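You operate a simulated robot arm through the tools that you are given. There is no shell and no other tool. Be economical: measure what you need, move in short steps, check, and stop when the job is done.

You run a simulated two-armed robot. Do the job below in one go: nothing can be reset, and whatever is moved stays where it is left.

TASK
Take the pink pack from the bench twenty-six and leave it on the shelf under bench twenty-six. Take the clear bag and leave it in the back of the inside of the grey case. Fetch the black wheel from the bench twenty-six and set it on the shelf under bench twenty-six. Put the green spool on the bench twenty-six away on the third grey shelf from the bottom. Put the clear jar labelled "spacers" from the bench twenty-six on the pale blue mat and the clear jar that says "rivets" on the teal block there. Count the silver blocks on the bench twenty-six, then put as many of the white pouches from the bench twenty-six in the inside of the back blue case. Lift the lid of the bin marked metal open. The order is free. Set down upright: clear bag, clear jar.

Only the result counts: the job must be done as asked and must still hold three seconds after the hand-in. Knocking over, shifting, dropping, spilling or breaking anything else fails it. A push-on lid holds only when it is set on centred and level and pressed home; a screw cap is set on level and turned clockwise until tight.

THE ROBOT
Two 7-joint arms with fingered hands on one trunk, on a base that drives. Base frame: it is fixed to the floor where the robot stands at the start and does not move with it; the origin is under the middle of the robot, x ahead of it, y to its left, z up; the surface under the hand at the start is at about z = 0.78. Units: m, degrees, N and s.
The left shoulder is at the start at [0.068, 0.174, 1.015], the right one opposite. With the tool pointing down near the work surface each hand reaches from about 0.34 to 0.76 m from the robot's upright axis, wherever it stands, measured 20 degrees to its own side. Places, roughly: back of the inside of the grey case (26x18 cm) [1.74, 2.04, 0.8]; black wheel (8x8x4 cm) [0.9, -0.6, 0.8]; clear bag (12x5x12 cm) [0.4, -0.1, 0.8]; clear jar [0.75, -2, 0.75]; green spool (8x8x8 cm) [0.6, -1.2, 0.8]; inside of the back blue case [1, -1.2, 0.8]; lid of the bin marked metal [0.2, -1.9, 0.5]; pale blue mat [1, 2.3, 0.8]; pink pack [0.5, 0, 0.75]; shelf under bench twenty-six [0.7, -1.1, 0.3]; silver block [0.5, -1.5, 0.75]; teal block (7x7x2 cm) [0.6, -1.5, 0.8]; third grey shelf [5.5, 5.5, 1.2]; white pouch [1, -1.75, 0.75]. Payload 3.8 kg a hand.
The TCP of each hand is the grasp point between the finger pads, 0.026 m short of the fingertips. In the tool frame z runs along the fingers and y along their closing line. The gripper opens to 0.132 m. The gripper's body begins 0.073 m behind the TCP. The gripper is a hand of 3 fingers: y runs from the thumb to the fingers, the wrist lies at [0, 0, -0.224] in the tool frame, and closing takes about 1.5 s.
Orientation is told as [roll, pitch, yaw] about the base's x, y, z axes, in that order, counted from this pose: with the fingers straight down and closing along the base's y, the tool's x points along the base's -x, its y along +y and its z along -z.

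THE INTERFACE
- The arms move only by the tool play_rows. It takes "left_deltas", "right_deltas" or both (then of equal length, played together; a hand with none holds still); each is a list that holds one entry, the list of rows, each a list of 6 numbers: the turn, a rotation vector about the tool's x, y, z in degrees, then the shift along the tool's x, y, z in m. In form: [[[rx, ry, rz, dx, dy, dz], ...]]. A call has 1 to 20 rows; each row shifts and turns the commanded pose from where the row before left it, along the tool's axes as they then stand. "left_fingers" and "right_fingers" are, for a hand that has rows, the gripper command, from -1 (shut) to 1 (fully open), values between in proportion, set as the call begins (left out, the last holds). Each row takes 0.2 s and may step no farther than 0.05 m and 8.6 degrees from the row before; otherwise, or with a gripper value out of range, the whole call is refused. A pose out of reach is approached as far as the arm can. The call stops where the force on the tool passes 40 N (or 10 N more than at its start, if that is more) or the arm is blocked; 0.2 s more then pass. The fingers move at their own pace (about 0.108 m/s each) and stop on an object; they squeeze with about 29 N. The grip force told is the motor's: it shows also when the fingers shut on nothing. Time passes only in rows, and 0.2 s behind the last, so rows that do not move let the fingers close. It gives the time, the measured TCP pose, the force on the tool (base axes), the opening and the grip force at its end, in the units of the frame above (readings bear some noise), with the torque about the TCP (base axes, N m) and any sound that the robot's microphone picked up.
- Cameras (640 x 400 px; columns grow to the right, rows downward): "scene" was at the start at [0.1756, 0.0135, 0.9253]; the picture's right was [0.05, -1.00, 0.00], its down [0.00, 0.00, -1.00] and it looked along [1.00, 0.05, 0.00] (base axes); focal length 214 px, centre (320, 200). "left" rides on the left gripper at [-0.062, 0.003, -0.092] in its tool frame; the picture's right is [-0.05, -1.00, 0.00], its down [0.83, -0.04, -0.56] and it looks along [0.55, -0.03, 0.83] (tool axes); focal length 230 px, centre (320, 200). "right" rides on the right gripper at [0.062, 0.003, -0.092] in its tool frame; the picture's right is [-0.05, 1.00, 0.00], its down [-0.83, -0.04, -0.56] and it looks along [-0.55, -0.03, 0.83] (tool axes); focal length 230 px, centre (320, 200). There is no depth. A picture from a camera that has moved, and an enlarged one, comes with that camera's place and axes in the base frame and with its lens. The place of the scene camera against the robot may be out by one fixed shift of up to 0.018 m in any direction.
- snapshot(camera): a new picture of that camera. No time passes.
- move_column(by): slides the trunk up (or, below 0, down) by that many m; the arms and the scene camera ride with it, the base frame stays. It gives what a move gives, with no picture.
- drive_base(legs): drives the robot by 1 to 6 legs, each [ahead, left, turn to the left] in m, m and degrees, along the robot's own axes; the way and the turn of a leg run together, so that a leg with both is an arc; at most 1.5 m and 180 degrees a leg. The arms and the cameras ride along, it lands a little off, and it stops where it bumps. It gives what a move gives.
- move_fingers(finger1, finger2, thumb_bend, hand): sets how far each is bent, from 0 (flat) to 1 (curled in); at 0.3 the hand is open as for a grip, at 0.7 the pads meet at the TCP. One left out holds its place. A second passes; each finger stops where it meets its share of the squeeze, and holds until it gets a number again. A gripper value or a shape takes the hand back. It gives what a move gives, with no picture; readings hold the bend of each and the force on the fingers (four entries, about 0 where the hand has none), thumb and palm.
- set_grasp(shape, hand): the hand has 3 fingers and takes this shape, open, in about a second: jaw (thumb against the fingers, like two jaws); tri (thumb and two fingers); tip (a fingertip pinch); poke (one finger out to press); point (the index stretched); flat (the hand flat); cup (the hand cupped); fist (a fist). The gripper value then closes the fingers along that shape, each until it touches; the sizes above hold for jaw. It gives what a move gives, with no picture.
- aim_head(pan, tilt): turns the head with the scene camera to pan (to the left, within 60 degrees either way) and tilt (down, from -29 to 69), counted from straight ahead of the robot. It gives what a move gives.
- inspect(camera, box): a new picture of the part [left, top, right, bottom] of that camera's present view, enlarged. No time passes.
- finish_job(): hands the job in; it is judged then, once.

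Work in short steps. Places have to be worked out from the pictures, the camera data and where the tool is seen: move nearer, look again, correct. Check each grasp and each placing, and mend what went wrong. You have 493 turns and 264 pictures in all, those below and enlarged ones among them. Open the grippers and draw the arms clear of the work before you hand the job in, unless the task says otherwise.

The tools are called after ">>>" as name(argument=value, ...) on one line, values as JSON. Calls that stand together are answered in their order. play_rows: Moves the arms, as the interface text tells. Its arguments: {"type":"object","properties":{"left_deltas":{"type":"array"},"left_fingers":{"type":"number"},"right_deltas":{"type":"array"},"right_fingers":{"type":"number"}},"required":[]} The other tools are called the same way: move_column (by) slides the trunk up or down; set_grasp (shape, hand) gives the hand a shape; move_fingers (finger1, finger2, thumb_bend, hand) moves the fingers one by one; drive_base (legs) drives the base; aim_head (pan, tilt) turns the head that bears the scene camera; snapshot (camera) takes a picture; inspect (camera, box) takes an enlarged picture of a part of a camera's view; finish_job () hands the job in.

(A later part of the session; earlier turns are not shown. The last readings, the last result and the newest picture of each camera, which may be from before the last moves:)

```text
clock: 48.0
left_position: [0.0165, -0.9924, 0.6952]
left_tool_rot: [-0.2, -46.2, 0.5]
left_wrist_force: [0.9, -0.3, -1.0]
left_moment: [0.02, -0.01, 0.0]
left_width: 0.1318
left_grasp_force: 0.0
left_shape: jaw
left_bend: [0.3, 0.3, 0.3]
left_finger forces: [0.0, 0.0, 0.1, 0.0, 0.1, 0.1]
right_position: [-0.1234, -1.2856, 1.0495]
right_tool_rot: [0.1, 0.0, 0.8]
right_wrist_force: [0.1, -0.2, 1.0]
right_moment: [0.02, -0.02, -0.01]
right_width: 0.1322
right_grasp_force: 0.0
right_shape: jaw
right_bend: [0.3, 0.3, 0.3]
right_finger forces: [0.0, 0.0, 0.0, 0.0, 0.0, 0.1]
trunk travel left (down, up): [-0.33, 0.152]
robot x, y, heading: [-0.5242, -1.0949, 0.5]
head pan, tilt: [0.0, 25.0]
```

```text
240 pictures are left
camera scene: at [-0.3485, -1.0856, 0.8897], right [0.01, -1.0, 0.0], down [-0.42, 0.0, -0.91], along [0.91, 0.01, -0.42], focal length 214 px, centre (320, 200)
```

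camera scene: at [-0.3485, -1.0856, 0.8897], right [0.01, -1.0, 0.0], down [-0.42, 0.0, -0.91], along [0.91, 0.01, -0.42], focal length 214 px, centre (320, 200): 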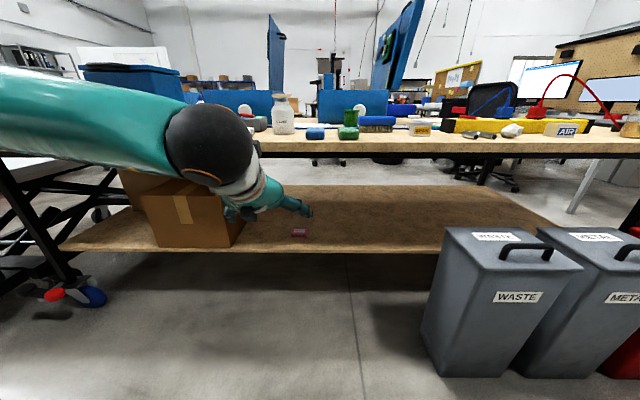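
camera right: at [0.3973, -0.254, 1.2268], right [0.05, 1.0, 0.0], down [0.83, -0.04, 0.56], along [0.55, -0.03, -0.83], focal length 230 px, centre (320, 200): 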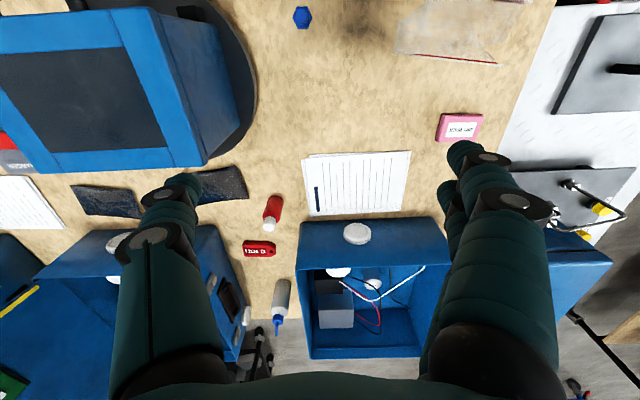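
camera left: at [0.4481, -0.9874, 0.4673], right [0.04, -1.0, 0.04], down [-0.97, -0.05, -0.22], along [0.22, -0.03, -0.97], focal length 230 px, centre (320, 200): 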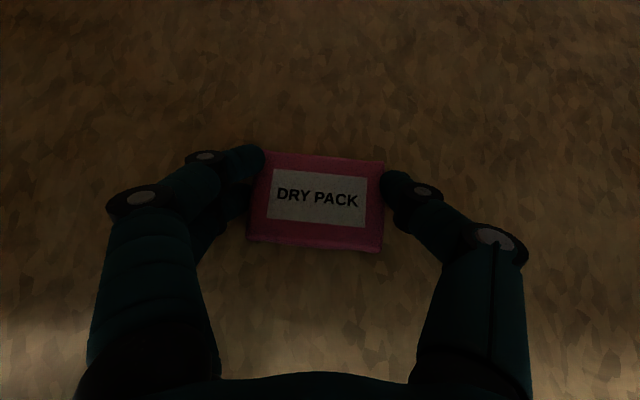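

The pack lies flat on the shelf. Now I raise the trunk and straighten the left hand, to survey the middle of the bench.

>>> move_column(by=0.15)

>>> play_rows(left_deltas=[[[0, 7.7, 0, 0, 0, 0], [0, 7.7, 0, 0, 0, 0], [0, 7.7, 0, 0, 0, 0], [0, 7.7, 0, 0, 0, 0], [0, 7.7, 0, 0, 0, 0], [0, 7.7, 0, 0, 0, 0], [0, 0, 0, 0, 0.02, -0.05], [0, 0, 0, 0, 0.02, -0.05], [0, 0, 0, 0, 0.02, -0.05], [0, 0, 0, 0, 0.02, -0.05], [0, 0, 0, 0, 0.02, -0.05], [0, 0, 0, 0, 0.02, -0.05], [0, 0, 0, 0, 0, -0.05]]])

>>> drive_base(legs=[[0.5, 0, 0]])

>>> aim_head(pan=-15, tilt=35)

>>> snapshot(camera="scene")

>>> snapshot(camera="right")

```text
clock: 49.8
left_position: [0.0157, -0.993, 0.844]
left_tool_rot: [0.0, -46.0, 0.5]
left_wrist_force: [0.4, 0.2, 0.2]
left_moment: [-0.03, -0.04, 0.0]
left_width: 0.1319
left_grasp_force: 0.1
left_shape: jaw
left_bend: [0.3, 0.3, 0.3]
left_finger forces: [0.0, 0.1, 0.0, 0.1, 0.0, 0.0]
right_position: [-0.122, -1.2851, 1.1984]
right_tool_rot: [0.2, 0.2, 0.8]
right_wrist_force: [0.2, 0.0, -1.4]
right_moment: [-0.01, -0.03, 0.0]
right_width: 0.1317
right_grasp_force: 0.0
right_shape: jaw
right_bend: [0.3, 0.3, 0.3]
right_finger forces: [0.0, 0.0, 0.1, 0.1, 0.0, 0.0]
trunk travel left (down, up): [-0.48, 0.002]
robot x, y, heading: [-0.5244, -1.0972, 0.4]
head pan, tilt: [0.0, 25.0]
```

```text
refused: row 7 steps farther than a row can; nothing moved
```

```text
clock: 52.3
left_position: [0.4498, -0.9839, 0.8401]
left_tool_rot: [0.4, -45.1, 0.7]
left_wrist_force: [-5.4, 3.8, 1.4]
left_moment: [0.06, -0.25, 0.14]
left_width: 0.1321
left_grasp_force: 0.1
left_shape: jaw
left_bend: [0.28, 0.29, 0.3]
left_finger forces: [6.8, 1.9, 0.1, 0.0, 0.0, 0.0]
right_position: [0.316, -1.2802, 1.2004]
right_tool_rot: [0.0, -0.2, 0.9]
right_wrist_force: [-0.6, -0.3, -0.5]
right_moment: [0.04, 0.04, 0.0]
right_width: 0.1322
right_grasp_force: 0.1
right_shape: jaw
right_bend: [0.3, 0.3, 0.3]
right_finger forces: [0.0, 0.0, 0.0, 0.0, 0.0, 0.0]
trunk travel left (down, up): [-0.48, 0.002]
robot x, y, heading: [-0.0853, -1.0927, 0.7]
head pan, tilt: [0.0, 25.0]
stopped in leg 1: the force on the tool passed its limit at 75 N (the readings are from after the stop); the commanded pose is now the measured one
```

```text
clock: 53.1
left_position: [0.4497, -0.9841, 0.8396]
left_tool_rot: [0.3, -45.1, 0.7]
left_wrist_force: [-6.7, 7.3, 2.8]
left_moment: [0.04, -0.25, 0.19]
left_width: 0.1319
left_grasp_force: 0.1
left_shape: jaw
left_bend: [0.28, 0.29, 0.3]
left_finger forces: [8.1, 3.0, 0.0, 0.0, 0.0, 0.0]
right_position: [0.3156, -1.2798, 1.2002]
right_tool_rot: [0.1, -0.1, 0.8]
right_wrist_force: [-0.1, 1.0, 0.2]
right_moment: [0.05, 0.0, 0.01]
right_width: 0.1321
right_grasp_force: 0.1
right_shape: jaw
right_bend: [0.3, 0.3, 0.3]
right_finger forces: [0.0, 0.0, 0.0, 0.0, 0.0, 0.0]
trunk travel left (down, up): [-0.48, 0.002]
robot x, y, heading: [-0.0844, -1.0903, 0.5]
head pan, tilt: [-15.0, 35.0]
```

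```text
239 pictures are left
camera scene: at [0.1035, -1.1031, 1.0602], right [-0.25, -0.97, 0.0], down [-0.55, 0.14, -0.82], along [0.79, -0.2, -0.57], focal length 214 px, centre (320, 200)
```

scene: 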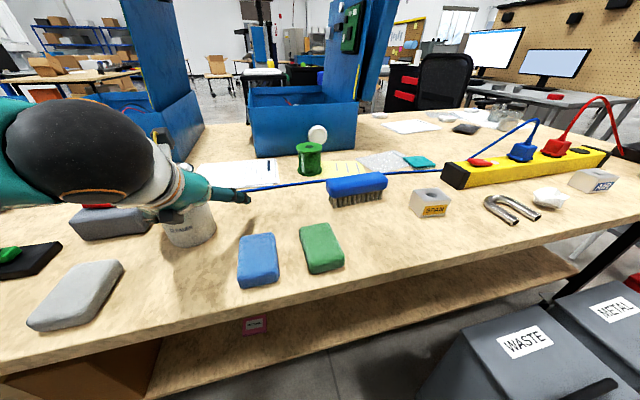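

```text
238 pictures are left
camera right: at [0.2547, -1.2773, 1.2912], right [0.04, 1.0, 0.0], down [0.83, -0.03, 0.56], along [0.56, -0.02, -0.83], focal length 230 px, centre (320, 200)
```

right: 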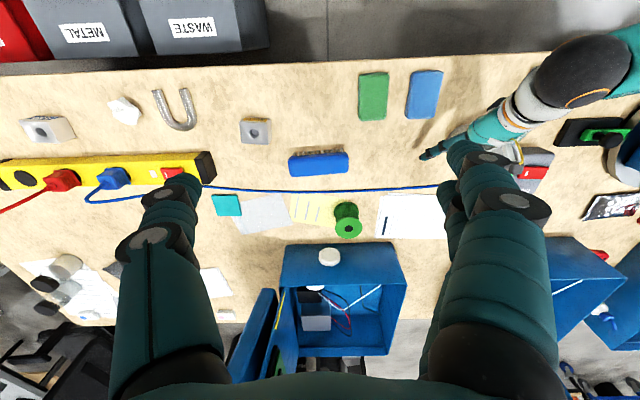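

The arm rows were refused (a too-long step) and the hand then touched the white bottle during the drive. I back off straight and raise the hand, then check the bottle.

>>> drive_base(legs=[[-0.25, 0, 0]])

>>> aim_head(pan=10, tilt=25)

>>> snapshot(camera="scene")

```text
clock: 54.9
left_position: [0.1991, -0.9864, 0.8389]
left_tool_rot: [0.4, -45.1, 0.8]
left_wrist_force: [0.4, -0.5, 0.1]
left_moment: [0.04, 0.0, -0.03]
left_width: 0.1318
left_grasp_force: 0.0
left_shape: jaw
left_bend: [0.3, 0.3, 0.3]
left_finger forces: [0.1, 0.0, 0.0, 0.0, 0.1, 0.0]
right_position: [0.068, -1.2831, 1.1998]
right_tool_rot: [0.1, 0.0, 1.0]
right_wrist_force: [0.4, 0.1, -0.8]
right_moment: [-0.03, 0.01, -0.02]
right_width: 0.1319
right_grasp_force: 0.1
right_shape: jaw
right_bend: [0.3, 0.3, 0.3]
right_finger forces: [0.0, 0.0, 0.1, 0.1, 0.0, 0.0]
trunk travel left (down, up): [-0.48, 0.002]
robot x, y, heading: [-0.3368, -1.0936, 0.9]
head pan, tilt: [-15.0, 35.0]
```

```text
clock: 55.8
left_position: [0.2004, -0.9871, 0.8398]
left_tool_rot: [0.3, -45.1, 0.9]
left_wrist_force: [0.3, 0.4, -0.1]
left_moment: [-0.02, 0.0, 0.03]
left_width: 0.132
left_grasp_force: 0.0
left_shape: jaw
left_bend: [0.3, 0.3, 0.3]
left_finger forces: [0.0, 0.0, 0.0, 0.0, 0.1, 0.0]
right_position: [0.0673, -1.2815, 1.1999]
right_tool_rot: [0.1, 0.1, 1.1]
right_wrist_force: [0.3, 0.1, -0.8]
right_moment: [0.01, -0.01, 0.04]
right_width: 0.1317
right_grasp_force: 0.1
right_shape: jaw
right_bend: [0.3, 0.3, 0.3]
right_finger forces: [0.1, 0.1, 0.1, 0.0, 0.0, 0.0]
trunk travel left (down, up): [-0.48, 0.002]
robot x, y, heading: [-0.337, -1.0964, 0.8]
head pan, tilt: [10.0, 25.0]
```

```text
237 pictures are left
camera scene: at [-0.1408, -1.0674, 1.0757], right [0.19, -0.98, 0.0], down [-0.42, -0.08, -0.91], along [0.89, 0.17, -0.42], focal length 214 px, centre (320, 200)
```

scene: 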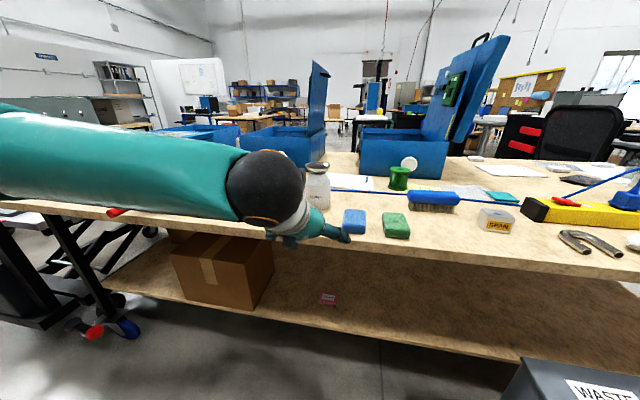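

The bottle still stands where it was (≈(0.43,−0.95)). Now I straighten and raise the left hand properly.

>>> play_rows(left_deltas=[[[0, 7.7, 0, 0, 0, 0], [0, 7.7, 0, 0, 0, 0], [0, 7.7, 0, 0, 0, 0], [0, 7.7, 0, 0, 0, 0], [0, 7.7, 0, 0, 0, 0], [0, 7.0, 0, 0, 0, 0], [0, 0, 0, 0, 0.02, -0.045], [0, 0, 0, 0, 0.02, -0.045], [0, 0, 0, 0, 0.02, -0.045], [0, 0, 0, 0, 0.02, -0.045], [0, 0, 0, 0, 0.02, -0.045], [0, 0, 0, 0, 0.02, -0.045], [0, 0, 0, 0, 0.02, -0.045], [0, 0, 0, 0, 0.02, -0.045]]])

```text
clock: 58.8
left_position: [0.1984, -0.8286, 1.1999]
left_tool_rot: [0.2, 0.4, 1.0]
left_wrist_force: [-0.4, -1.1, 1.1]
left_moment: [0.0, 0.0, 0.03]
left_width: 0.1319
left_grasp_force: 0.1
left_shape: jaw
left_bend: [0.3, 0.3, 0.3]
left_finger forces: [0.1, 0.0, 0.0, 0.0, 0.0, 0.1]
right_position: [0.0669, -1.2829, 1.2013]
right_tool_rot: [0.1, 0.0, 1.0]
right_wrist_force: [0.0, -0.2, 0.0]
right_moment: [0.0, -0.03, -0.02]
right_width: 0.1319
right_grasp_force: 0.1
right_shape: jaw
right_bend: [0.3, 0.3, 0.3]
right_finger forces: [0.0, 0.1, 0.0, 0.1, 0.1, 0.0]
trunk travel left (down, up): [-0.48, 0.002]
robot x, y, heading: [-0.3404, -1.0932, 0.5]
head pan, tilt: [10.0, 25.0]
```

Now forward with both hands high to survey the bench from above.

>>> drive_base(legs=[[0.36, -0.3, 0]])

>>> aim_head(pan=-25, tilt=35)

>>> snapshot(camera="scene")

>>> snapshot(camera="right")

>>> snapshot(camera="left")

```text
clock: 61.2
left_position: [0.4395, -1.0262, 1.1962]
left_tool_rot: [0.3, 0.6, 0.7]
left_wrist_force: [-0.7, -0.9, 0.2]
left_moment: [0.04, 0.07, -0.02]
left_width: 0.1322
left_grasp_force: 0.0
left_shape: jaw
left_bend: [0.3, 0.3, 0.3]
left_finger forces: [0.0, 0.0, 0.0, 0.0, 0.0, 0.0]
right_position: [0.3082, -1.4794, 1.1973]
right_tool_rot: [0.2, 0.3, 0.7]
right_wrist_force: [0.1, -0.1, -1.0]
right_moment: [0.02, 0.04, -0.03]
right_width: 0.132
right_grasp_force: 0.0
right_shape: jaw
right_bend: [0.3, 0.3, 0.3]
right_finger forces: [0.0, 0.0, 0.1, 0.0, 0.0, 0.0]
trunk travel left (down, up): [-0.48, 0.002]
robot x, y, heading: [-0.0993, -1.2887, 0.6]
head pan, tilt: [10.0, 25.0]
stopped in leg 1: the robot was blocked; the commanded pose is now the measured one
```

```text
clock: 62.2
left_position: [0.4363, -1.0233, 1.1982]
left_tool_rot: [0.3, 0.2, 0.7]
left_wrist_force: [-0.1, -0.1, -0.1]
left_moment: [-0.02, 0.01, 0.0]
left_width: 0.1322
left_grasp_force: 0.0
left_shape: jaw
left_bend: [0.3, 0.3, 0.3]
left_finger forces: [0.1, 0.0, 0.0, 0.0, 0.1, 0.0]
right_position: [0.3045, -1.4758, 1.2003]
right_tool_rot: [0.1, 0.1, 0.7]
right_wrist_force: [0.0, 0.1, -0.5]
right_moment: [-0.01, 0.0, 0.0]
right_width: 0.1322
right_grasp_force: 0.1
right_shape: jaw
right_bend: [0.3, 0.3, 0.3]
right_finger forces: [0.1, 0.0, 0.1, 0.0, 0.0, 0.0]
trunk travel left (down, up): [-0.48, 0.002]
robot x, y, heading: [-0.0991, -1.2871, 0.8]
head pan, tilt: [-25.0, 35.0]
```

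```text
236 pictures are left
camera scene: at [0.0861, -1.3138, 1.06], right [-0.41, -0.91, 0.0], down [-0.52, 0.24, -0.82], along [0.75, -0.34, -0.57], focal length 214 px, centre (320, 200)
```

scene: 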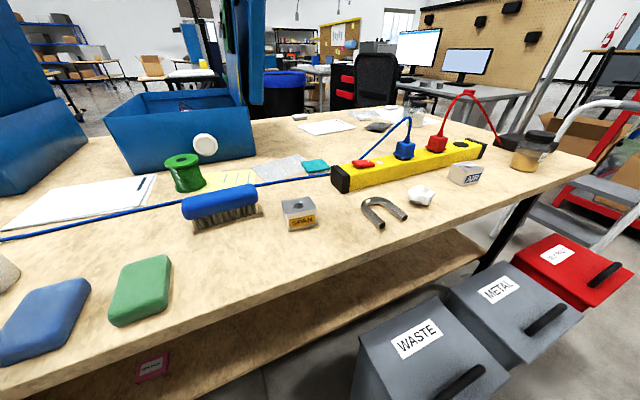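

```text
235 pictures are left
camera right: at [0.2432, -1.4738, 1.2905], right [0.04, 1.0, 0.0], down [0.83, -0.03, 0.55], along [0.55, -0.02, -0.83], focal length 230 px, centre (320, 200)
```

right: 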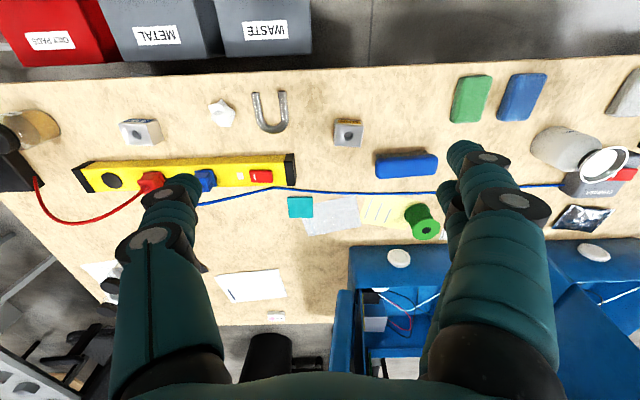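

```text
234 pictures are left
camera left: at [0.4995, -1.0194, 1.2898], right [0.07, -1.0, 0.0], down [-0.83, -0.06, 0.56], along [-0.56, -0.03, -0.83], focal length 230 px, centre (320, 200)
```

left: 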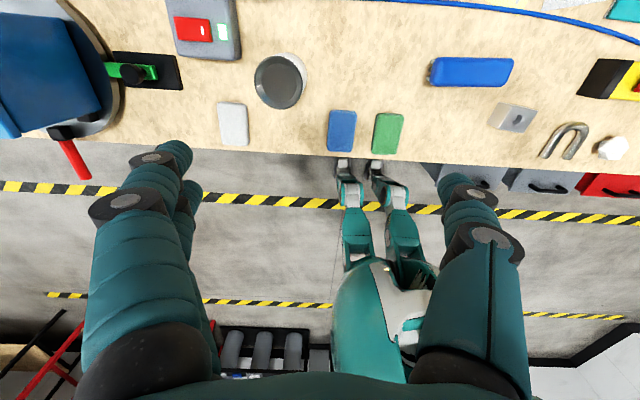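

Silver blocks seen so far: "SPAN" and "AIR". The waste bin blocked the base (unmoved). I shift left and forward to pick the green spool with the left hand.

>>> drive_base(legs=[[0, 0.14, 0], [0.09, 0, 0]])

>>> inspect(camera="right", box=[0, 50, 440, 325])

```text
clock: 64.8
left_position: [0.5231, -0.8819, 1.199]
left_tool_rot: [0.1, 0.3, 0.7]
left_wrist_force: [0.1, 0.0, -0.1]
left_moment: [-0.02, 0.03, 0.02]
left_width: 0.1318
left_grasp_force: 0.1
left_shape: jaw
left_bend: [0.3, 0.3, 0.3]
left_finger forces: [0.0, 0.0, 0.0, 0.0, 0.0, 0.0]
right_position: [0.3908, -1.3362, 1.2007]
right_tool_rot: [0.1, -0.1, 0.6]
right_wrist_force: [0.4, 0.0, -0.4]
right_moment: [0.01, 0.03, -0.01]
right_width: 0.132
right_grasp_force: 0.1
right_shape: jaw
right_bend: [0.3, 0.3, 0.3]
right_finger forces: [0.0, 0.1, 0.1, 0.0, 0.0, 0.0]
trunk travel left (down, up): [-0.48, 0.002]
robot x, y, heading: [-0.0113, -1.1449, 0.7]
head pan, tilt: [-25.0, 35.0]
```

```text
1.45 times, centred on (220, 188) of right
camera zoom: at [0.3291, -1.3329, 1.2912], right [0.04, 1.0, 0.0], down [0.83, -0.03, 0.56], along [0.56, -0.02, -0.83], focal length 335 px, centre (466, 218)
```

zoom: 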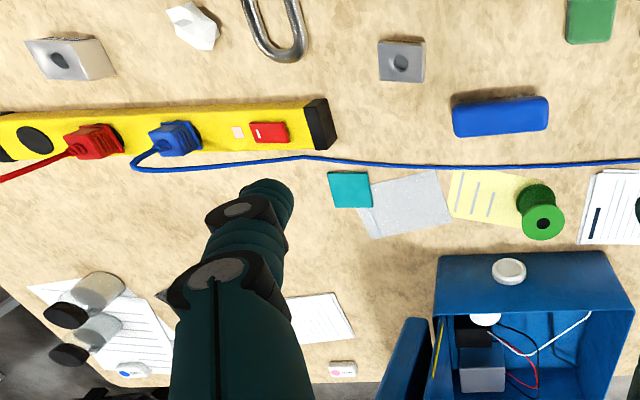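

The spool is at (0.632, −1.222). I move the left hand above it while moving the right hand aside, then tilt the left hand 30°.

>>> play_rows(left_deltas=[[[0, 0, 0, -0.0136, -0.0423, 0], [0, 0, 0, -0.0136, -0.0423, 0], [0, 0, 0, -0.0136, -0.0423, 0], [0, 0, 0, -0.0136, -0.0423, 0], [0, 0, 0, -0.0136, -0.0423, 0], [0, 0, 0, -0.0136, -0.0423, 0], [0, 0, 0, -0.0136, -0.0423, 0], [0, 0, 0, -0.0136, -0.0423, 0], [0, -7.5, 0, 0, 0, 0], [0, -7.5, 0, 0, 0, 0], [0, -7.5, 0, 0, 0, 0], [0, -7.5, 0, 0, 0, 0]]], right_deltas=[[[0, 0, 0, 0, -0.025, 0], [0, 0, 0, 0, -0.025, 0], [0, 0, 0, 0, -0.025, 0], [0, 0, 0, 0, -0.025, 0], [0, 0, 0, 0, -0.025, 0], [0, 0, 0, 0, -0.025, 0], [0, 0, 0, 0, -0.025, 0], [0, 0, 0, 0, -0.025, 0], [0, 0, 0, 0, 0, 0], [0, 0, 0, 0, 0, 0], [0, 0, 0, 0, 0, 0], [0, 0, 0, 0, 0, 0]]])

>>> snapshot(camera="left")

>>> snapshot(camera="right")

```text
clock: 67.4
left_position: [0.6067, -1.1668, 1.215]
left_tool_rot: [0.2, -27.1, 0.9]
left_wrist_force: [-0.5, 0.8, -0.1]
left_moment: [-0.03, 0.04, -0.05]
left_width: 0.1323
left_grasp_force: 0.1
left_shape: jaw
left_bend: [0.3, 0.3, 0.3]
left_finger forces: [0.0, 0.1, 0.0, 0.1, 0.0, 0.0]
left hand out of reach, approached as far as the arm can: row 4, 5, 6, 7, 8, 9, 10, 11, 12
right_position: [0.3944, -1.5338, 1.1988]
right_tool_rot: [0.2, 0.1, 0.9]
right_wrist_force: [0.3, -0.5, -0.6]
right_moment: [-0.02, 0.01, -0.01]
right_width: 0.1318
right_grasp_force: 0.2
right_shape: jaw
right_bend: [0.3, 0.3, 0.3]
right_finger forces: [0.0, 0.1, 0.1, 0.1, 0.0, 0.0]
trunk travel left (down, up): [-0.48, 0.002]
robot x, y, heading: [-0.0132, -1.1498, 0.7]
head pan, tilt: [-25.0, 35.0]
```

```text
232 pictures are left
camera left: at [0.6186, -1.1629, 1.3244], right [0.06, -1.0, 0.02], down [-0.99, -0.06, 0.12], along [-0.11, -0.03, -0.99], focal length 230 px, centre (320, 200)
```

left: 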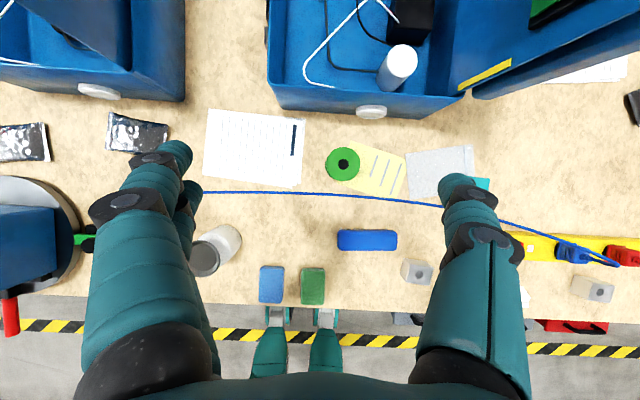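

```text
231 pictures are left
camera right: at [0.3326, -1.5309, 1.2908], right [0.04, 1.0, 0.0], down [0.83, -0.03, 0.55], along [0.55, -0.02, -0.83], focal length 230 px, centre (320, 200)
```

right: 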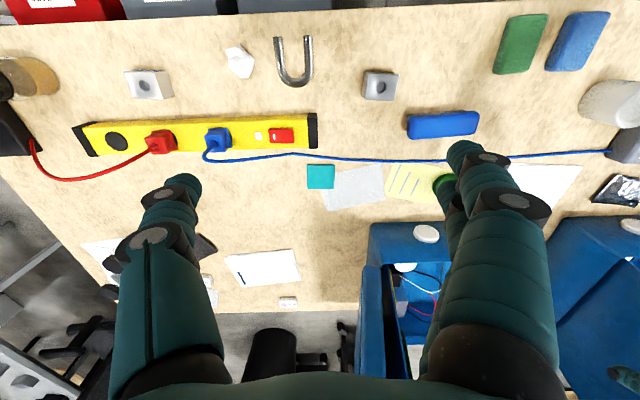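

The reach was limited high up; lowering the trunk 0.2 m brings the spool into reach.

>>> move_column(by=-0.2)

>>> play_rows(left_deltas=[[[0, 0, 0, -0.0125, -0.025, 0.0065], [0, 0, 0, -0.0125, -0.0255, 0.0065], [0, -2.9, 0, 0, 0, 0]]])

>>> snapshot(camera="left")

```text
clock: 69.5
left_position: [0.6039, -1.1697, 1.0162]
left_tool_rot: [0.1, -29.9, 0.7]
left_wrist_force: [0.6, -0.3, 0.5]
left_moment: [0.03, 0.03, 0.0]
left_width: 0.132
left_grasp_force: 0.1
left_shape: jaw
left_bend: [0.3, 0.3, 0.3]
left_finger forces: [0.0, 0.0, 0.1, 0.1, 0.0, 0.0]
right_position: [0.3924, -1.5353, 0.9987]
right_tool_rot: [0.1, -0.1, 0.7]
right_wrist_force: [0.4, -0.2, 0.0]
right_moment: [-0.04, 0.0, 0.01]
right_width: 0.1317
right_grasp_force: 0.1
right_shape: jaw
right_bend: [0.3, 0.3, 0.3]
right_finger forces: [0.0, 0.0, 0.0, 0.1, 0.1, 0.0]
trunk travel left (down, up): [-0.28, 0.202]
robot x, y, heading: [-0.0146, -1.1472, 0.7]
head pan, tilt: [-25.0, 35.0]
```

```text
clock: 70.3
left_position: [0.632, -1.2197, 1.017]
left_tool_rot: [0.2, -32.7, 0.6]
left_wrist_force: [-0.9, -0.3, 1.1]
left_moment: [-0.05, -0.01, 0.01]
left_width: 0.1317
left_grasp_force: 0.0
left_shape: jaw
left_bend: [0.3, 0.3, 0.3]
left_finger forces: [0.0, 0.0, 0.0, 0.0, 0.0, 0.1]
right_position: [0.3923, -1.5357, 0.9995]
right_tool_rot: [0.1, -0.1, 0.7]
right_wrist_force: [0.4, -0.1, 0.0]
right_moment: [-0.03, -0.03, 0.0]
right_width: 0.1322
right_grasp_force: 0.0
right_shape: jaw
right_bend: [0.3, 0.3, 0.3]
right_finger forces: [0.1, 0.0, 0.1, 0.0, 0.1, 0.0]
trunk travel left (down, up): [-0.28, 0.202]
robot x, y, heading: [-0.0133, -1.1427, 0.7]
head pan, tilt: [-25.0, 35.0]
```

```text
230 pictures are left
camera left: at [0.6354, -1.2164, 1.1269], right [0.06, -1.0, 0.03], down [-1.0, -0.06, 0.02], along [-0.02, -0.03, -1.0], focal length 230 px, centre (320, 200)
```

left: 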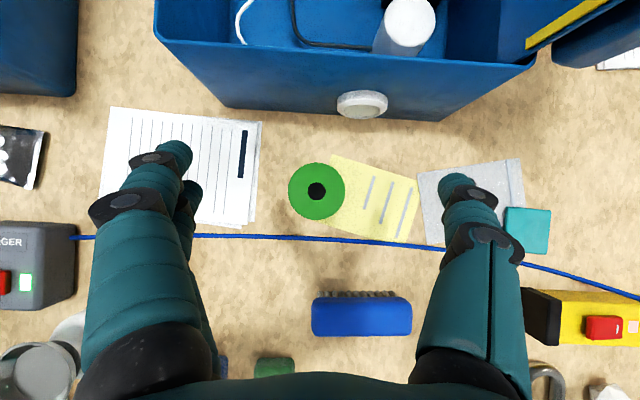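

Spool centered at (0.640, −1.220); I descend around it to z≈0.82 and close.

>>> play_rows(left_deltas=[[[0, 0, 0, 0.0197, 0, 0.0337], [0, 0, 0, 0.0197, 0, 0.0337], [0, 0, 0, 0.0197, 0, 0.0337], [0, 0, 0, 0.0197, 0, 0.0337], [0, 0, 0, 0.0197, 0, 0.0337]]])

>>> snapshot(camera="left")

```text
clock: 71.5
left_position: [0.6408, -1.2194, 0.8206]
left_tool_rot: [0.2, -32.6, 0.6]
left_wrist_force: [0.2, -1.0, -0.3]
left_moment: [0.04, 0.02, -0.01]
left_width: 0.1318
left_grasp_force: 0.0
left_shape: jaw
left_bend: [0.3, 0.3, 0.3]
left_finger forces: [0.0, 0.0, 0.0, 0.0, 0.1, 0.0]
right_position: [0.393, -1.535, 0.9993]
right_tool_rot: [0.1, 0.0, 0.6]
right_wrist_force: [-0.4, 0.1, -0.1]
right_moment: [-0.03, 0.01, 0.05]
right_width: 0.1318
right_grasp_force: 0.1
right_shape: jaw
right_bend: [0.3, 0.3, 0.3]
right_finger forces: [0.0, 0.1, 0.0, 0.0, 0.0, 0.1]
trunk travel left (down, up): [-0.28, 0.202]
robot x, y, heading: [-0.0111, -1.1455, 0.9]
head pan, tilt: [-25.0, 35.0]
```

```text
229 pictures are left
camera left: at [0.6432, -1.2159, 0.9311], right [0.06, -1.0, 0.03], down [-1.0, -0.06, 0.02], along [-0.02, -0.03, -1.0], focal length 230 px, centre (320, 200)
```

left: 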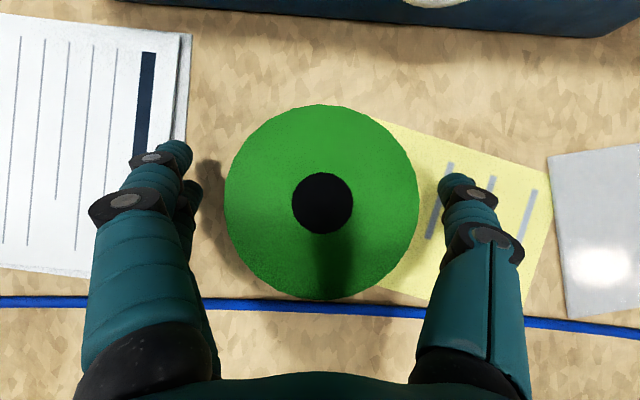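

Well centred (diameter 0.069, top z 0.85). Closing.

>>> play_rows(left_deltas=[[[0, 0, 0, 0, 0, 0], [0, 0, 0, 0, 0, 0], [0, 0, 0, 0, 0, 0], [0, 0, 0, 0, 0, 0], [0, 0, 0, 0, 0, 0], [0, 0, 0, 0, 0, 0], [0, 0, 0, 0, 0, 0], [0, 0, 0, 0, 0, 0]]], left_fingers=-1)

>>> snapshot(camera="left")

```text
clock: 73.3
left_position: [0.6407, -1.2193, 0.8212]
left_tool_rot: [0.2, -32.6, 0.6]
left_wrist_force: [0.9, 0.8, -0.7]
left_moment: [0.01, 0.05, -0.01]
left_width: 0.0494
left_grasp_force: 29.0
left_shape: jaw
left_bend: [0.73, 0.73, 0.7]
left_finger forces: [11.6, 13.4, 0.0, 0.1, 25.7, 0.1]
right_position: [0.3937, -1.5346, 0.9988]
right_tool_rot: [0.1, 0.0, 0.8]
right_wrist_force: [0.2, 0.7, 0.2]
right_moment: [-0.03, -0.02, 0.01]
right_width: 0.1316
right_grasp_force: 0.1
right_shape: jaw
right_bend: [0.3, 0.3, 0.3]
right_finger forces: [0.1, 0.0, 0.1, 0.0, 0.1, 0.0]
trunk travel left (down, up): [-0.28, 0.202]
robot x, y, heading: [-0.0077, -1.148, 0.7]
head pan, tilt: [-25.0, 35.0]
```

```text
228 pictures are left
camera left: at [0.6429, -1.2162, 0.9315], right [0.06, -1.0, 0.03], down [-1.0, -0.06, 0.02], along [-0.02, -0.03, -1.0], focal length 230 px, centre (320, 200)
```

left: 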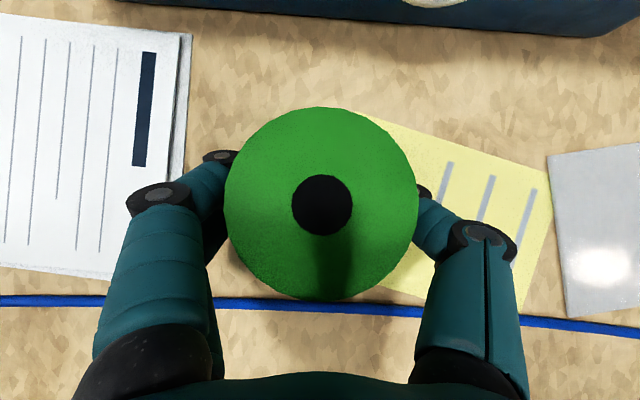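

Gripped on the drum. Lift by 0.2, then raise the trunk.

>>> play_rows(left_deltas=[[[0, 0, 0, -0.0207, 0, -0.0332], [0, 0, 0, -0.0207, 0, -0.0332], [0, 0, 0, -0.0207, 0, -0.0332], [0, 0, 0, -0.0207, 0, -0.0332], [0, 0, 0, -0.0207, 0, -0.0332]]])

>>> move_column(by=0.2)

>>> aim_head(pan=-20, tilt=35)

>>> snapshot(camera="scene")

```text
clock: 74.5
left_position: [0.6384, -1.2197, 1.0175]
left_tool_rot: [0.2, -32.6, 0.7]
left_wrist_force: [-1.0, -0.3, -3.1]
left_moment: [0.02, 0.02, -0.02]
left_width: 0.0492
left_grasp_force: 29.3
left_shape: jaw
left_bend: [0.74, 0.73, 0.7]
left_finger forces: [11.1, 13.4, 0.0, 0.1, 25.8, 0.0]
right_position: [0.3923, -1.5367, 0.9994]
right_tool_rot: [0.2, -0.1, 0.7]
right_wrist_force: [0.5, 0.4, 1.2]
right_moment: [-0.01, -0.03, -0.02]
right_width: 0.1319
right_grasp_force: 0.1
right_shape: jaw
right_bend: [0.3, 0.3, 0.3]
right_finger forces: [0.0, 0.0, 0.1, 0.1, 0.0, 0.0]
trunk travel left (down, up): [-0.28, 0.202]
robot x, y, heading: [-0.016, -1.1451, 0.5]
head pan, tilt: [-25.0, 35.0]
```

```text
clock: 76.7
left_position: [0.6322, -1.2188, 1.2304]
left_tool_rot: [0.2, -33.9, 0.6]
left_wrist_force: [0.4, 1.1, -3.5]
left_moment: [0.03, -0.01, 0.02]
left_width: 0.0491
left_grasp_force: 29.5
left_shape: jaw
left_bend: [0.74, 0.73, 0.7]
left_finger forces: [11.2, 13.2, 0.0, 0.0, 25.7, 0.0]
right_position: [0.394, -1.5352, 1.1983]
right_tool_rot: [0.1, 0.1, 0.7]
right_wrist_force: [-0.1, 0.4, 0.1]
right_moment: [-0.01, 0.03, -0.02]
right_width: 0.1317
right_grasp_force: 0.0
right_shape: jaw
right_bend: [0.3, 0.3, 0.3]
right_finger forces: [0.0, 0.0, 0.0, 0.1, 0.0, 0.0]
trunk travel left (down, up): [-0.48, 0.002]
robot x, y, heading: [-0.0123, -1.1494, 0.6]
head pan, tilt: [-25.0, 35.0]
```

```text
clock: 77.4
left_position: [0.6317, -1.2188, 1.2314]
left_tool_rot: [0.2, -34.0, 0.6]
left_wrist_force: [-0.2, 0.0, -3.2]
left_moment: [-0.06, 0.03, -0.02]
left_width: 0.049
left_grasp_force: 28.9
left_shape: jaw
left_bend: [0.74, 0.73, 0.7]
left_finger forces: [11.2, 13.3, 0.0, 0.0, 25.7, 0.1]
right_position: [0.3932, -1.5363, 1.1998]
right_tool_rot: [0.2, 0.1, 0.7]
right_wrist_force: [-0.9, -0.5, 0.9]
right_moment: [0.02, -0.02, 0.03]
right_width: 0.132
right_grasp_force: 0.1
right_shape: jaw
right_bend: [0.3, 0.3, 0.3]
right_finger forces: [0.0, 0.0, 0.0, 0.0, 0.1, 0.0]
trunk travel left (down, up): [-0.48, 0.002]
robot x, y, heading: [-0.0127, -1.1473, 0.6]
head pan, tilt: [-20.0, 35.0]
```

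```text
227 pictures are left
camera scene: at [0.1758, -1.1659, 1.0599], right [-0.33, -0.94, 0.0], down [-0.54, 0.19, -0.82], along [0.77, -0.27, -0.57], focal length 214 px, centre (320, 200)
```

scene: 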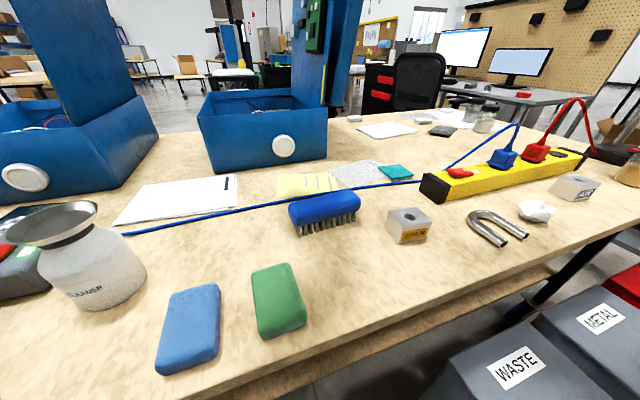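

Spool is up. I zoom toward the far right of the bench to see jars and pouches.

>>> inspect(camera="scene", box=[330, 80, 520, 200])

```text
3.33 times, centred on (425, 140) of scene
camera zoom: at [0.1758, -1.1659, 1.0599], right [-0.33, -0.94, 0.0], down [-0.54, 0.19, -0.82], along [0.77, -0.27, -0.57], focal length 715 px, centre (-30, 400)
```

zoom: 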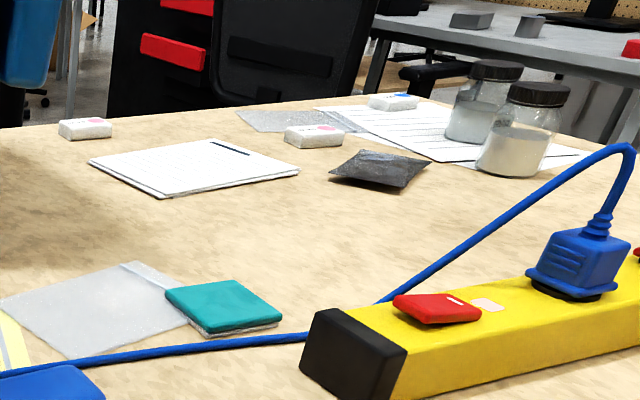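

Two silver blocks so far and three white pouches in the back. I back away from the bench first.

>>> drive_base(legs=[[-0.45, 0, 0]])

>>> play_rows(left_deltas=[[[0, 0, 0, 0.02, 0.035, -0.014], [0, 0, 0, 0.02, 0.035, -0.014], [0, 0, 0, 0.02, 0.035, -0.014], [0, 0, 0, 0.02, 0.035, -0.014], [0, 0, 0, 0.02, 0.035, -0.014], [0, 0, 0, 0.02, 0.035, -0.014], [0, 0, 0, 0, 0.035, 0], [0, 0, 0, 0, 0.035, 0]]], right_deltas=[[[0, 0, 0, 0, 0.03, 0], [0, 0, 0, 0, 0.03, 0], [0, 0, 0, 0, 0.03, 0], [0, 0, 0, 0, 0.03, 0], [0, 0, 0, 0, 0, 0], [0, 0, 0, 0, 0, 0], [0, 0, 0, 0, 0, 0], [0, 0, 0, 0, 0, 0]]])

```text
clock: 80.1
left_position: [0.1782, -1.2237, 1.2303]
left_tool_rot: [0.2, -34.0, 0.7]
left_wrist_force: [-0.1, -0.2, -2.2]
left_moment: [0.02, 0.0, 0.02]
left_width: 0.0488
left_grasp_force: 28.5
left_shape: jaw
left_bend: [0.74, 0.73, 0.7]
left_finger forces: [11.2, 13.3, 0.1, 0.1, 25.6, 0.1]
right_position: [-0.0599, -1.5394, 1.1972]
right_tool_rot: [0.2, 0.0, 0.9]
right_wrist_force: [0.3, 0.0, 0.4]
right_moment: [0.0, -0.02, 0.02]
right_width: 0.1318
right_grasp_force: 0.1
right_shape: jaw
right_bend: [0.3, 0.3, 0.3]
right_finger forces: [0.1, 0.0, 0.1, 0.0, 0.0, 0.0]
trunk travel left (down, up): [-0.48, 0.002]
robot x, y, heading: [-0.4656, -1.156, 0.6]
head pan, tilt: [-20.0, 35.0]
```

```text
clock: 81.9
left_position: [0.0286, -0.9434, 1.2339]
left_tool_rot: [0.0, -34.0, 0.8]
left_wrist_force: [-0.2, 0.5, -4.2]
left_moment: [-0.03, -0.02, -0.03]
left_width: 0.049
left_grasp_force: 28.8
left_shape: jaw
left_bend: [0.74, 0.73, 0.7]
left_finger forces: [11.9, 13.6, 0.0, 0.1, 26.4, 0.0]
right_position: [-0.0612, -1.4198, 1.1993]
right_tool_rot: [0.1, 0.0, 0.8]
right_wrist_force: [0.4, 0.6, -0.5]
right_moment: [-0.03, 0.0, -0.05]
right_width: 0.132
right_grasp_force: 0.0
right_shape: jaw
right_bend: [0.3, 0.3, 0.3]
right_finger forces: [0.1, 0.0, 0.0, 0.1, 0.0, 0.0]
trunk travel left (down, up): [-0.48, 0.002]
robot x, y, heading: [-0.4715, -1.1506, 0.8]
head pan, tilt: [-20.0, 35.0]
```

I'm near the bins with the right hand free, so I look at the METAL bin's lid now.

>>> aim_head(pan=-50, tilt=35)

>>> snapshot(camera="scene")

```text
clock: 82.9
left_position: [0.03, -0.9454, 1.2347]
left_tool_rot: [0.3, -34.0, 0.8]
left_wrist_force: [0.4, 0.5, -3.4]
left_moment: [0.01, 0.0, 0.0]
left_width: 0.0488
left_grasp_force: 29.2
left_shape: jaw
left_bend: [0.74, 0.73, 0.7]
left_finger forces: [12.0, 13.7, 0.0, 0.0, 26.5, 0.1]
right_position: [-0.0613, -1.4201, 1.1993]
right_tool_rot: [0.1, 0.0, 0.8]
right_wrist_force: [0.5, -0.4, 0.5]
right_moment: [-0.01, -0.03, -0.02]
right_width: 0.132
right_grasp_force: 0.1
right_shape: jaw
right_bend: [0.3, 0.3, 0.3]
right_finger forces: [0.0, 0.0, 0.0, 0.0, 0.0, 0.1]
trunk travel left (down, up): [-0.48, 0.002]
robot x, y, heading: [-0.4657, -1.1518, 0.6]
head pan, tilt: [-50.0, 35.0]
```

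```text
225 pictures are left
camera scene: at [-0.3036, -1.2086, 1.06], right [-0.76, -0.65, 0.0], down [-0.37, 0.43, -0.82], along [0.53, -0.62, -0.57], focal length 214 px, centre (320, 200)
```

scene: 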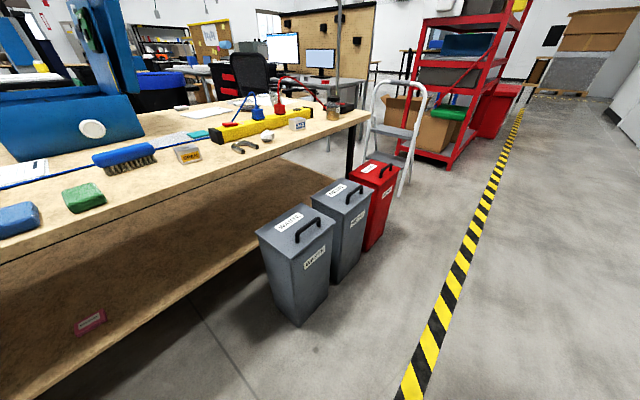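

METAL is the middle bin; its handle bar runs along y at about (0.08, −1.88, 0.56), hinge presumably at the bench side. I strafe right and lower the trunk.

>>> drive_base(legs=[[0, -0.55, 0]])

>>> move_column(by=-0.25)

>>> aim_head(pan=-15, tilt=45)

>>> snapshot(camera="scene")

>>> snapshot(camera="right")

```text
clock: 88.2
left_position: [0.0358, -1.4949, 1.2345]
left_tool_rot: [0.2, -34.1, 0.6]
left_wrist_force: [0.1, 0.6, -3.6]
left_moment: [-0.03, -0.03, 0.03]
left_width: 0.0489
left_grasp_force: 28.5
left_shape: jaw
left_bend: [0.74, 0.73, 0.7]
left_finger forces: [11.7, 13.7, 0.0, 0.0, 26.5, 0.1]
right_position: [-0.0543, -1.9693, 1.1994]
right_tool_rot: [0.1, 0.0, 0.8]
right_wrist_force: [0.3, 0.5, 0.5]
right_moment: [0.01, -0.03, -0.01]
right_width: 0.1316
right_grasp_force: 0.3
right_shape: jaw
right_bend: [0.3, 0.3, 0.3]
right_finger forces: [0.1, 0.0, 0.0, 0.0, 0.0, 0.0]
trunk travel left (down, up): [-0.48, 0.002]
robot x, y, heading: [-0.463, -1.6994, 0.8]
head pan, tilt: [-50.0, 35.0]
```

```text
clock: 90.7
left_position: [0.0363, -1.4943, 0.9842]
left_tool_rot: [0.1, -34.1, 0.7]
left_wrist_force: [0.0, -0.2, -3.3]
left_moment: [-0.02, 0.02, -0.01]
left_width: 0.0487
left_grasp_force: 29.2
left_shape: jaw
left_bend: [0.74, 0.73, 0.7]
left_finger forces: [11.6, 13.8, 0.0, 0.0, 26.1, 0.1]
right_position: [-0.0543, -1.9687, 0.9483]
right_tool_rot: [0.1, 0.0, 0.7]
right_wrist_force: [-0.1, -0.3, -0.8]
right_moment: [0.03, -0.01, -0.03]
right_width: 0.1319
right_grasp_force: 0.1
right_shape: jaw
right_bend: [0.3, 0.3, 0.3]
right_finger forces: [0.0, 0.1, 0.1, 0.0, 0.0, 0.1]
trunk travel left (down, up): [-0.23, 0.252]
robot x, y, heading: [-0.4611, -1.6969, 0.9]
head pan, tilt: [-50.0, 35.0]
```

```text
clock: 91.8
left_position: [0.0362, -1.4952, 0.9846]
left_tool_rot: [0.2, -34.0, 0.7]
left_wrist_force: [0.1, 0.0, -3.5]
left_moment: [0.02, 0.0, 0.0]
left_width: 0.0489
left_grasp_force: 28.7
left_shape: jaw
left_bend: [0.74, 0.73, 0.7]
left_finger forces: [11.7, 13.7, 0.0, 0.0, 26.0, 0.1]
right_position: [-0.0552, -1.9698, 0.9497]
right_tool_rot: [0.0, 0.0, 0.7]
right_wrist_force: [0.2, -0.1, -0.7]
right_moment: [0.03, 0.03, 0.0]
right_width: 0.1322
right_grasp_force: 0.0
right_shape: jaw
right_bend: [0.3, 0.3, 0.3]
right_finger forces: [0.0, 0.0, 0.1, 0.1, 0.0, 0.1]
trunk travel left (down, up): [-0.23, 0.252]
robot x, y, heading: [-0.4584, -1.7036, 0.8]
head pan, tilt: [-15.0, 45.0]
```

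```text
224 pictures are left
camera scene: at [-0.3005, -1.7108, 0.763], right [-0.25, -0.97, 0.0], down [-0.69, 0.18, -0.71], along [0.69, -0.18, -0.71], focal length 214 px, centre (320, 200)
```

scene: 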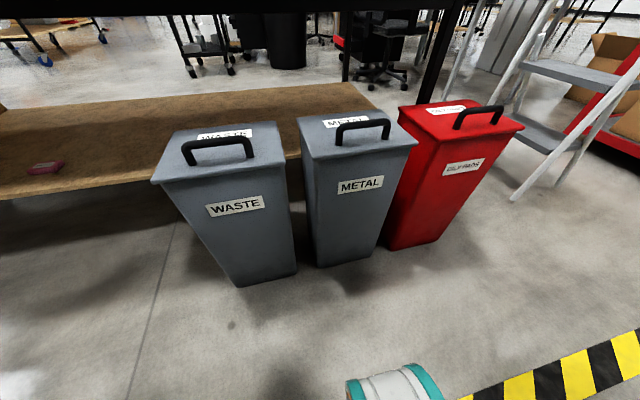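

```text
223 pictures are left
camera right: at [-0.1158, -1.9662, 1.04], right [0.04, 1.0, 0.0], down [0.83, -0.03, 0.55], along [0.55, -0.02, -0.83], focal length 230 px, centre (320, 200)
```

right: 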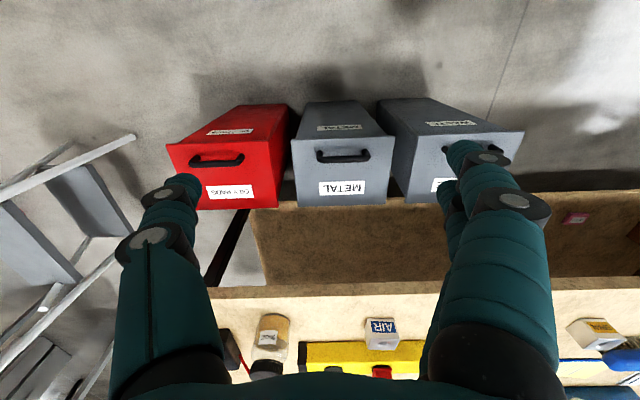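

Two views put the handle bar at (0.088, −1.92, 0.555), length ~0.115, hinge at x≈0.26. I'll pinch the bar from the front with a horizontal hand, so first back off slightly and turn the hand.

>>> drive_base(legs=[[-0.06, 0, 0]])

>>> play_rows(right_deltas=[[[0, 0, 0, -0.045, 0, 0], [0, 0, 0, -0.045, 0, 0], [0, 0, -8.4, 0, 0, 0], [0, 0, -8.4, 0, 0, 0], [0, 0, -8.4, 0, 0, 0], [0, 0, -8.4, 0, 0, 0], [0, 0, -8.4, 0, 0, 0], [0, 0, -8.4, 0, 0, 0], [0, 0, -8.4, 0, 0, 0], [0, 0, -8.4, 0, 0, 0], [0, 0, -8.4, 0, 0, 0], [0, 0, -8.4, 0, 0, 0], [0, 0, -5.5, 0, 0, 0]]])

```text
clock: 92.7
left_position: [-0.0245, -1.4952, 0.984]
left_tool_rot: [0.2, -34.0, 0.7]
left_wrist_force: [-0.5, 0.5, -3.4]
left_moment: [0.0, -0.04, 0.04]
left_width: 0.0487
left_grasp_force: 28.8
left_shape: jaw
left_bend: [0.74, 0.73, 0.7]
left_finger forces: [11.6, 13.7, 0.0, 0.0, 26.0, 0.1]
right_position: [-0.1153, -1.9691, 0.9488]
right_tool_rot: [0.1, -0.1, 0.7]
right_wrist_force: [0.1, -0.6, 0.5]
right_moment: [0.01, -0.01, 0.02]
right_width: 0.1319
right_grasp_force: 0.0
right_shape: jaw
right_bend: [0.3, 0.3, 0.3]
right_finger forces: [0.0, 0.0, 0.1, 0.0, 0.1, 0.1]
trunk travel left (down, up): [-0.23, 0.252]
robot x, y, heading: [-0.5186, -1.7025, 0.6]
head pan, tilt: [-15.0, 45.0]
```

```text
clock: 95.5
left_position: [-0.0223, -1.4956, 0.9833]
left_tool_rot: [0.3, -34.1, 0.7]
left_wrist_force: [0.7, -0.3, -3.1]
left_moment: [-0.05, 0.0, -0.03]
left_width: 0.0486
left_grasp_force: 29.3
left_shape: jaw
left_bend: [0.74, 0.73, 0.7]
left_finger forces: [11.5, 13.7, 0.0, 0.0, 25.9, 0.0]
right_position: [-0.024, -1.9686, 0.9489]
right_tool_rot: [0.0, 0.0, 90.4]
right_wrist_force: [0.2, 0.8, -0.5]
right_moment: [-0.02, -0.03, 0.02]
right_width: 0.132
right_grasp_force: 0.0
right_shape: jaw
right_bend: [0.3, 0.3, 0.3]
right_finger forces: [0.0, 0.0, 0.0, 0.1, 0.0, 0.0]
trunk travel left (down, up): [-0.23, 0.252]
robot x, y, heading: [-0.5237, -1.7002, 0.7]
head pan, tilt: [-15.0, 45.0]
```

Yaw 90 works; now tilt the hand forward ~80°.

>>> play_rows(right_deltas=[[[8.2, 0, 0, 0, 0, 0], [8.2, 0, 0, 0, 0, 0], [8.2, 0, 0, 0, 0, 0], [8.2, 0, 0, 0, 0, 0], [8.2, 0, 0, 0, 0, 0], [8.2, 0, 0, 0, 0, 0], [8.2, 0, 0, 0, 0, 0], [8.2, 0, 0, 0, 0, 0], [8.2, 0, 0, 0, 0, 0], [6, 0, 0, 0, 0, 0]]])

>>> snapshot(camera="right")

```text
clock: 97.9
left_position: [-0.0221, -1.4966, 0.9835]
left_tool_rot: [0.2, -34.0, 0.6]
left_wrist_force: [0.6, -0.6, -3.8]
left_moment: [0.01, 0.02, 0.01]
left_width: 0.0488
left_grasp_force: 29.1
left_shape: jaw
left_bend: [0.74, 0.73, 0.7]
left_finger forces: [11.4, 13.7, 0.0, 0.0, 25.8, 0.0]
right_position: [-0.0417, -1.9372, 1.1465]
right_tool_rot: [-100.2, -3.3, 97.5]
right_wrist_force: [0.1, 0.1, 0.6]
right_moment: [0.02, -0.01, 0.03]
right_width: 0.1318
right_grasp_force: 0.0
right_shape: jaw
right_bend: [0.3, 0.3, 0.3]
right_finger forces: [0.0, 0.0, 0.0, 0.0, 0.1, 0.1]
right hand out of reach, approached as far as the arm can: row 8, 9, 10
trunk travel left (down, up): [-0.23, 0.252]
robot x, y, heading: [-0.5187, -1.6989, 0.3]
head pan, tilt: [-15.0, 45.0]
stopped in row 10 (right hand): the arm was blocked; the commanded pose is now the measured one
```

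```text
222 pictures are left
camera right: at [-0.1233, -2.0083, 1.1217], right [0.16, 0.13, -0.98], down [-0.66, 0.75, -0.01], along [0.73, 0.65, 0.21], focal length 230 px, centre (320, 200)
```

right: 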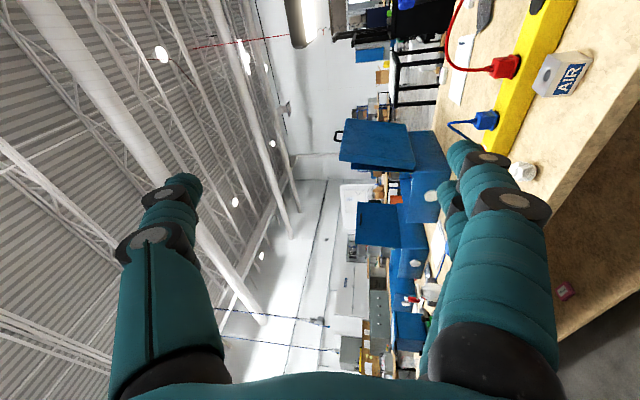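

The hand turned (thumb on top), a bit past horizontal. I tilt it back 25°, correct yaw and lower it toward the handle's front.

>>> play_rows(right_deltas=[[[-8.3, 0, 0, 0, 0.03, 0], [-8.3, 0, 0, 0, 0.03, 0], [-8.3, 0, 0, 0, 0.03, 0], [0, 7, 2.6, 0, 0.03, 0], [0, 0, 0, 0, 0.04, 0], [0, 0, 0, 0, 0.04, 0]]])

>>> snapshot(camera="scene")

```text
clock: 99.3
left_position: [-0.0215, -1.4942, 0.9837]
left_tool_rot: [0.3, -33.9, 0.7]
left_wrist_force: [0.2, 0.6, -2.6]
left_moment: [0.01, 0.0, 0.01]
left_width: 0.0485
left_grasp_force: 28.1
left_shape: jaw
left_bend: [0.74, 0.73, 0.7]
left_finger forces: [11.3, 13.7, 0.1, 0.0, 25.8, 0.0]
right_position: [-0.0034, -1.9482, 0.9938]
right_tool_rot: [-74.8, -4.1, 90.1]
right_wrist_force: [0.1, -0.1, 0.8]
right_moment: [-0.01, -0.01, 0.01]
right_width: 0.1322
right_grasp_force: 0.0
right_shape: jaw
right_bend: [0.3, 0.3, 0.3]
right_finger forces: [0.0, 0.1, 0.0, 0.0, 0.0, 0.0]
right hand out of reach, approached as far as the arm can: row 4, 5, 6
trunk travel left (down, up): [-0.23, 0.252]
robot x, y, heading: [-0.5185, -1.7019, 0.5]
head pan, tilt: [-15.0, 45.0]
```

```text
221 pictures are left
camera scene: at [-0.3593, -1.7115, 0.7629], right [-0.25, -0.97, 0.0], down [-0.69, 0.17, -0.71], along [0.68, -0.17, -0.71], focal length 214 px, centre (320, 200)
```

scene: 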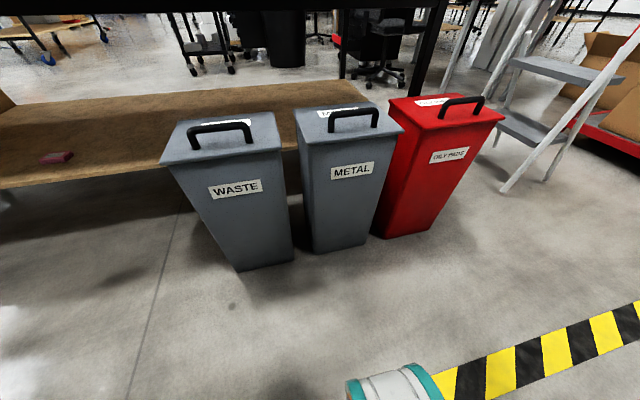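

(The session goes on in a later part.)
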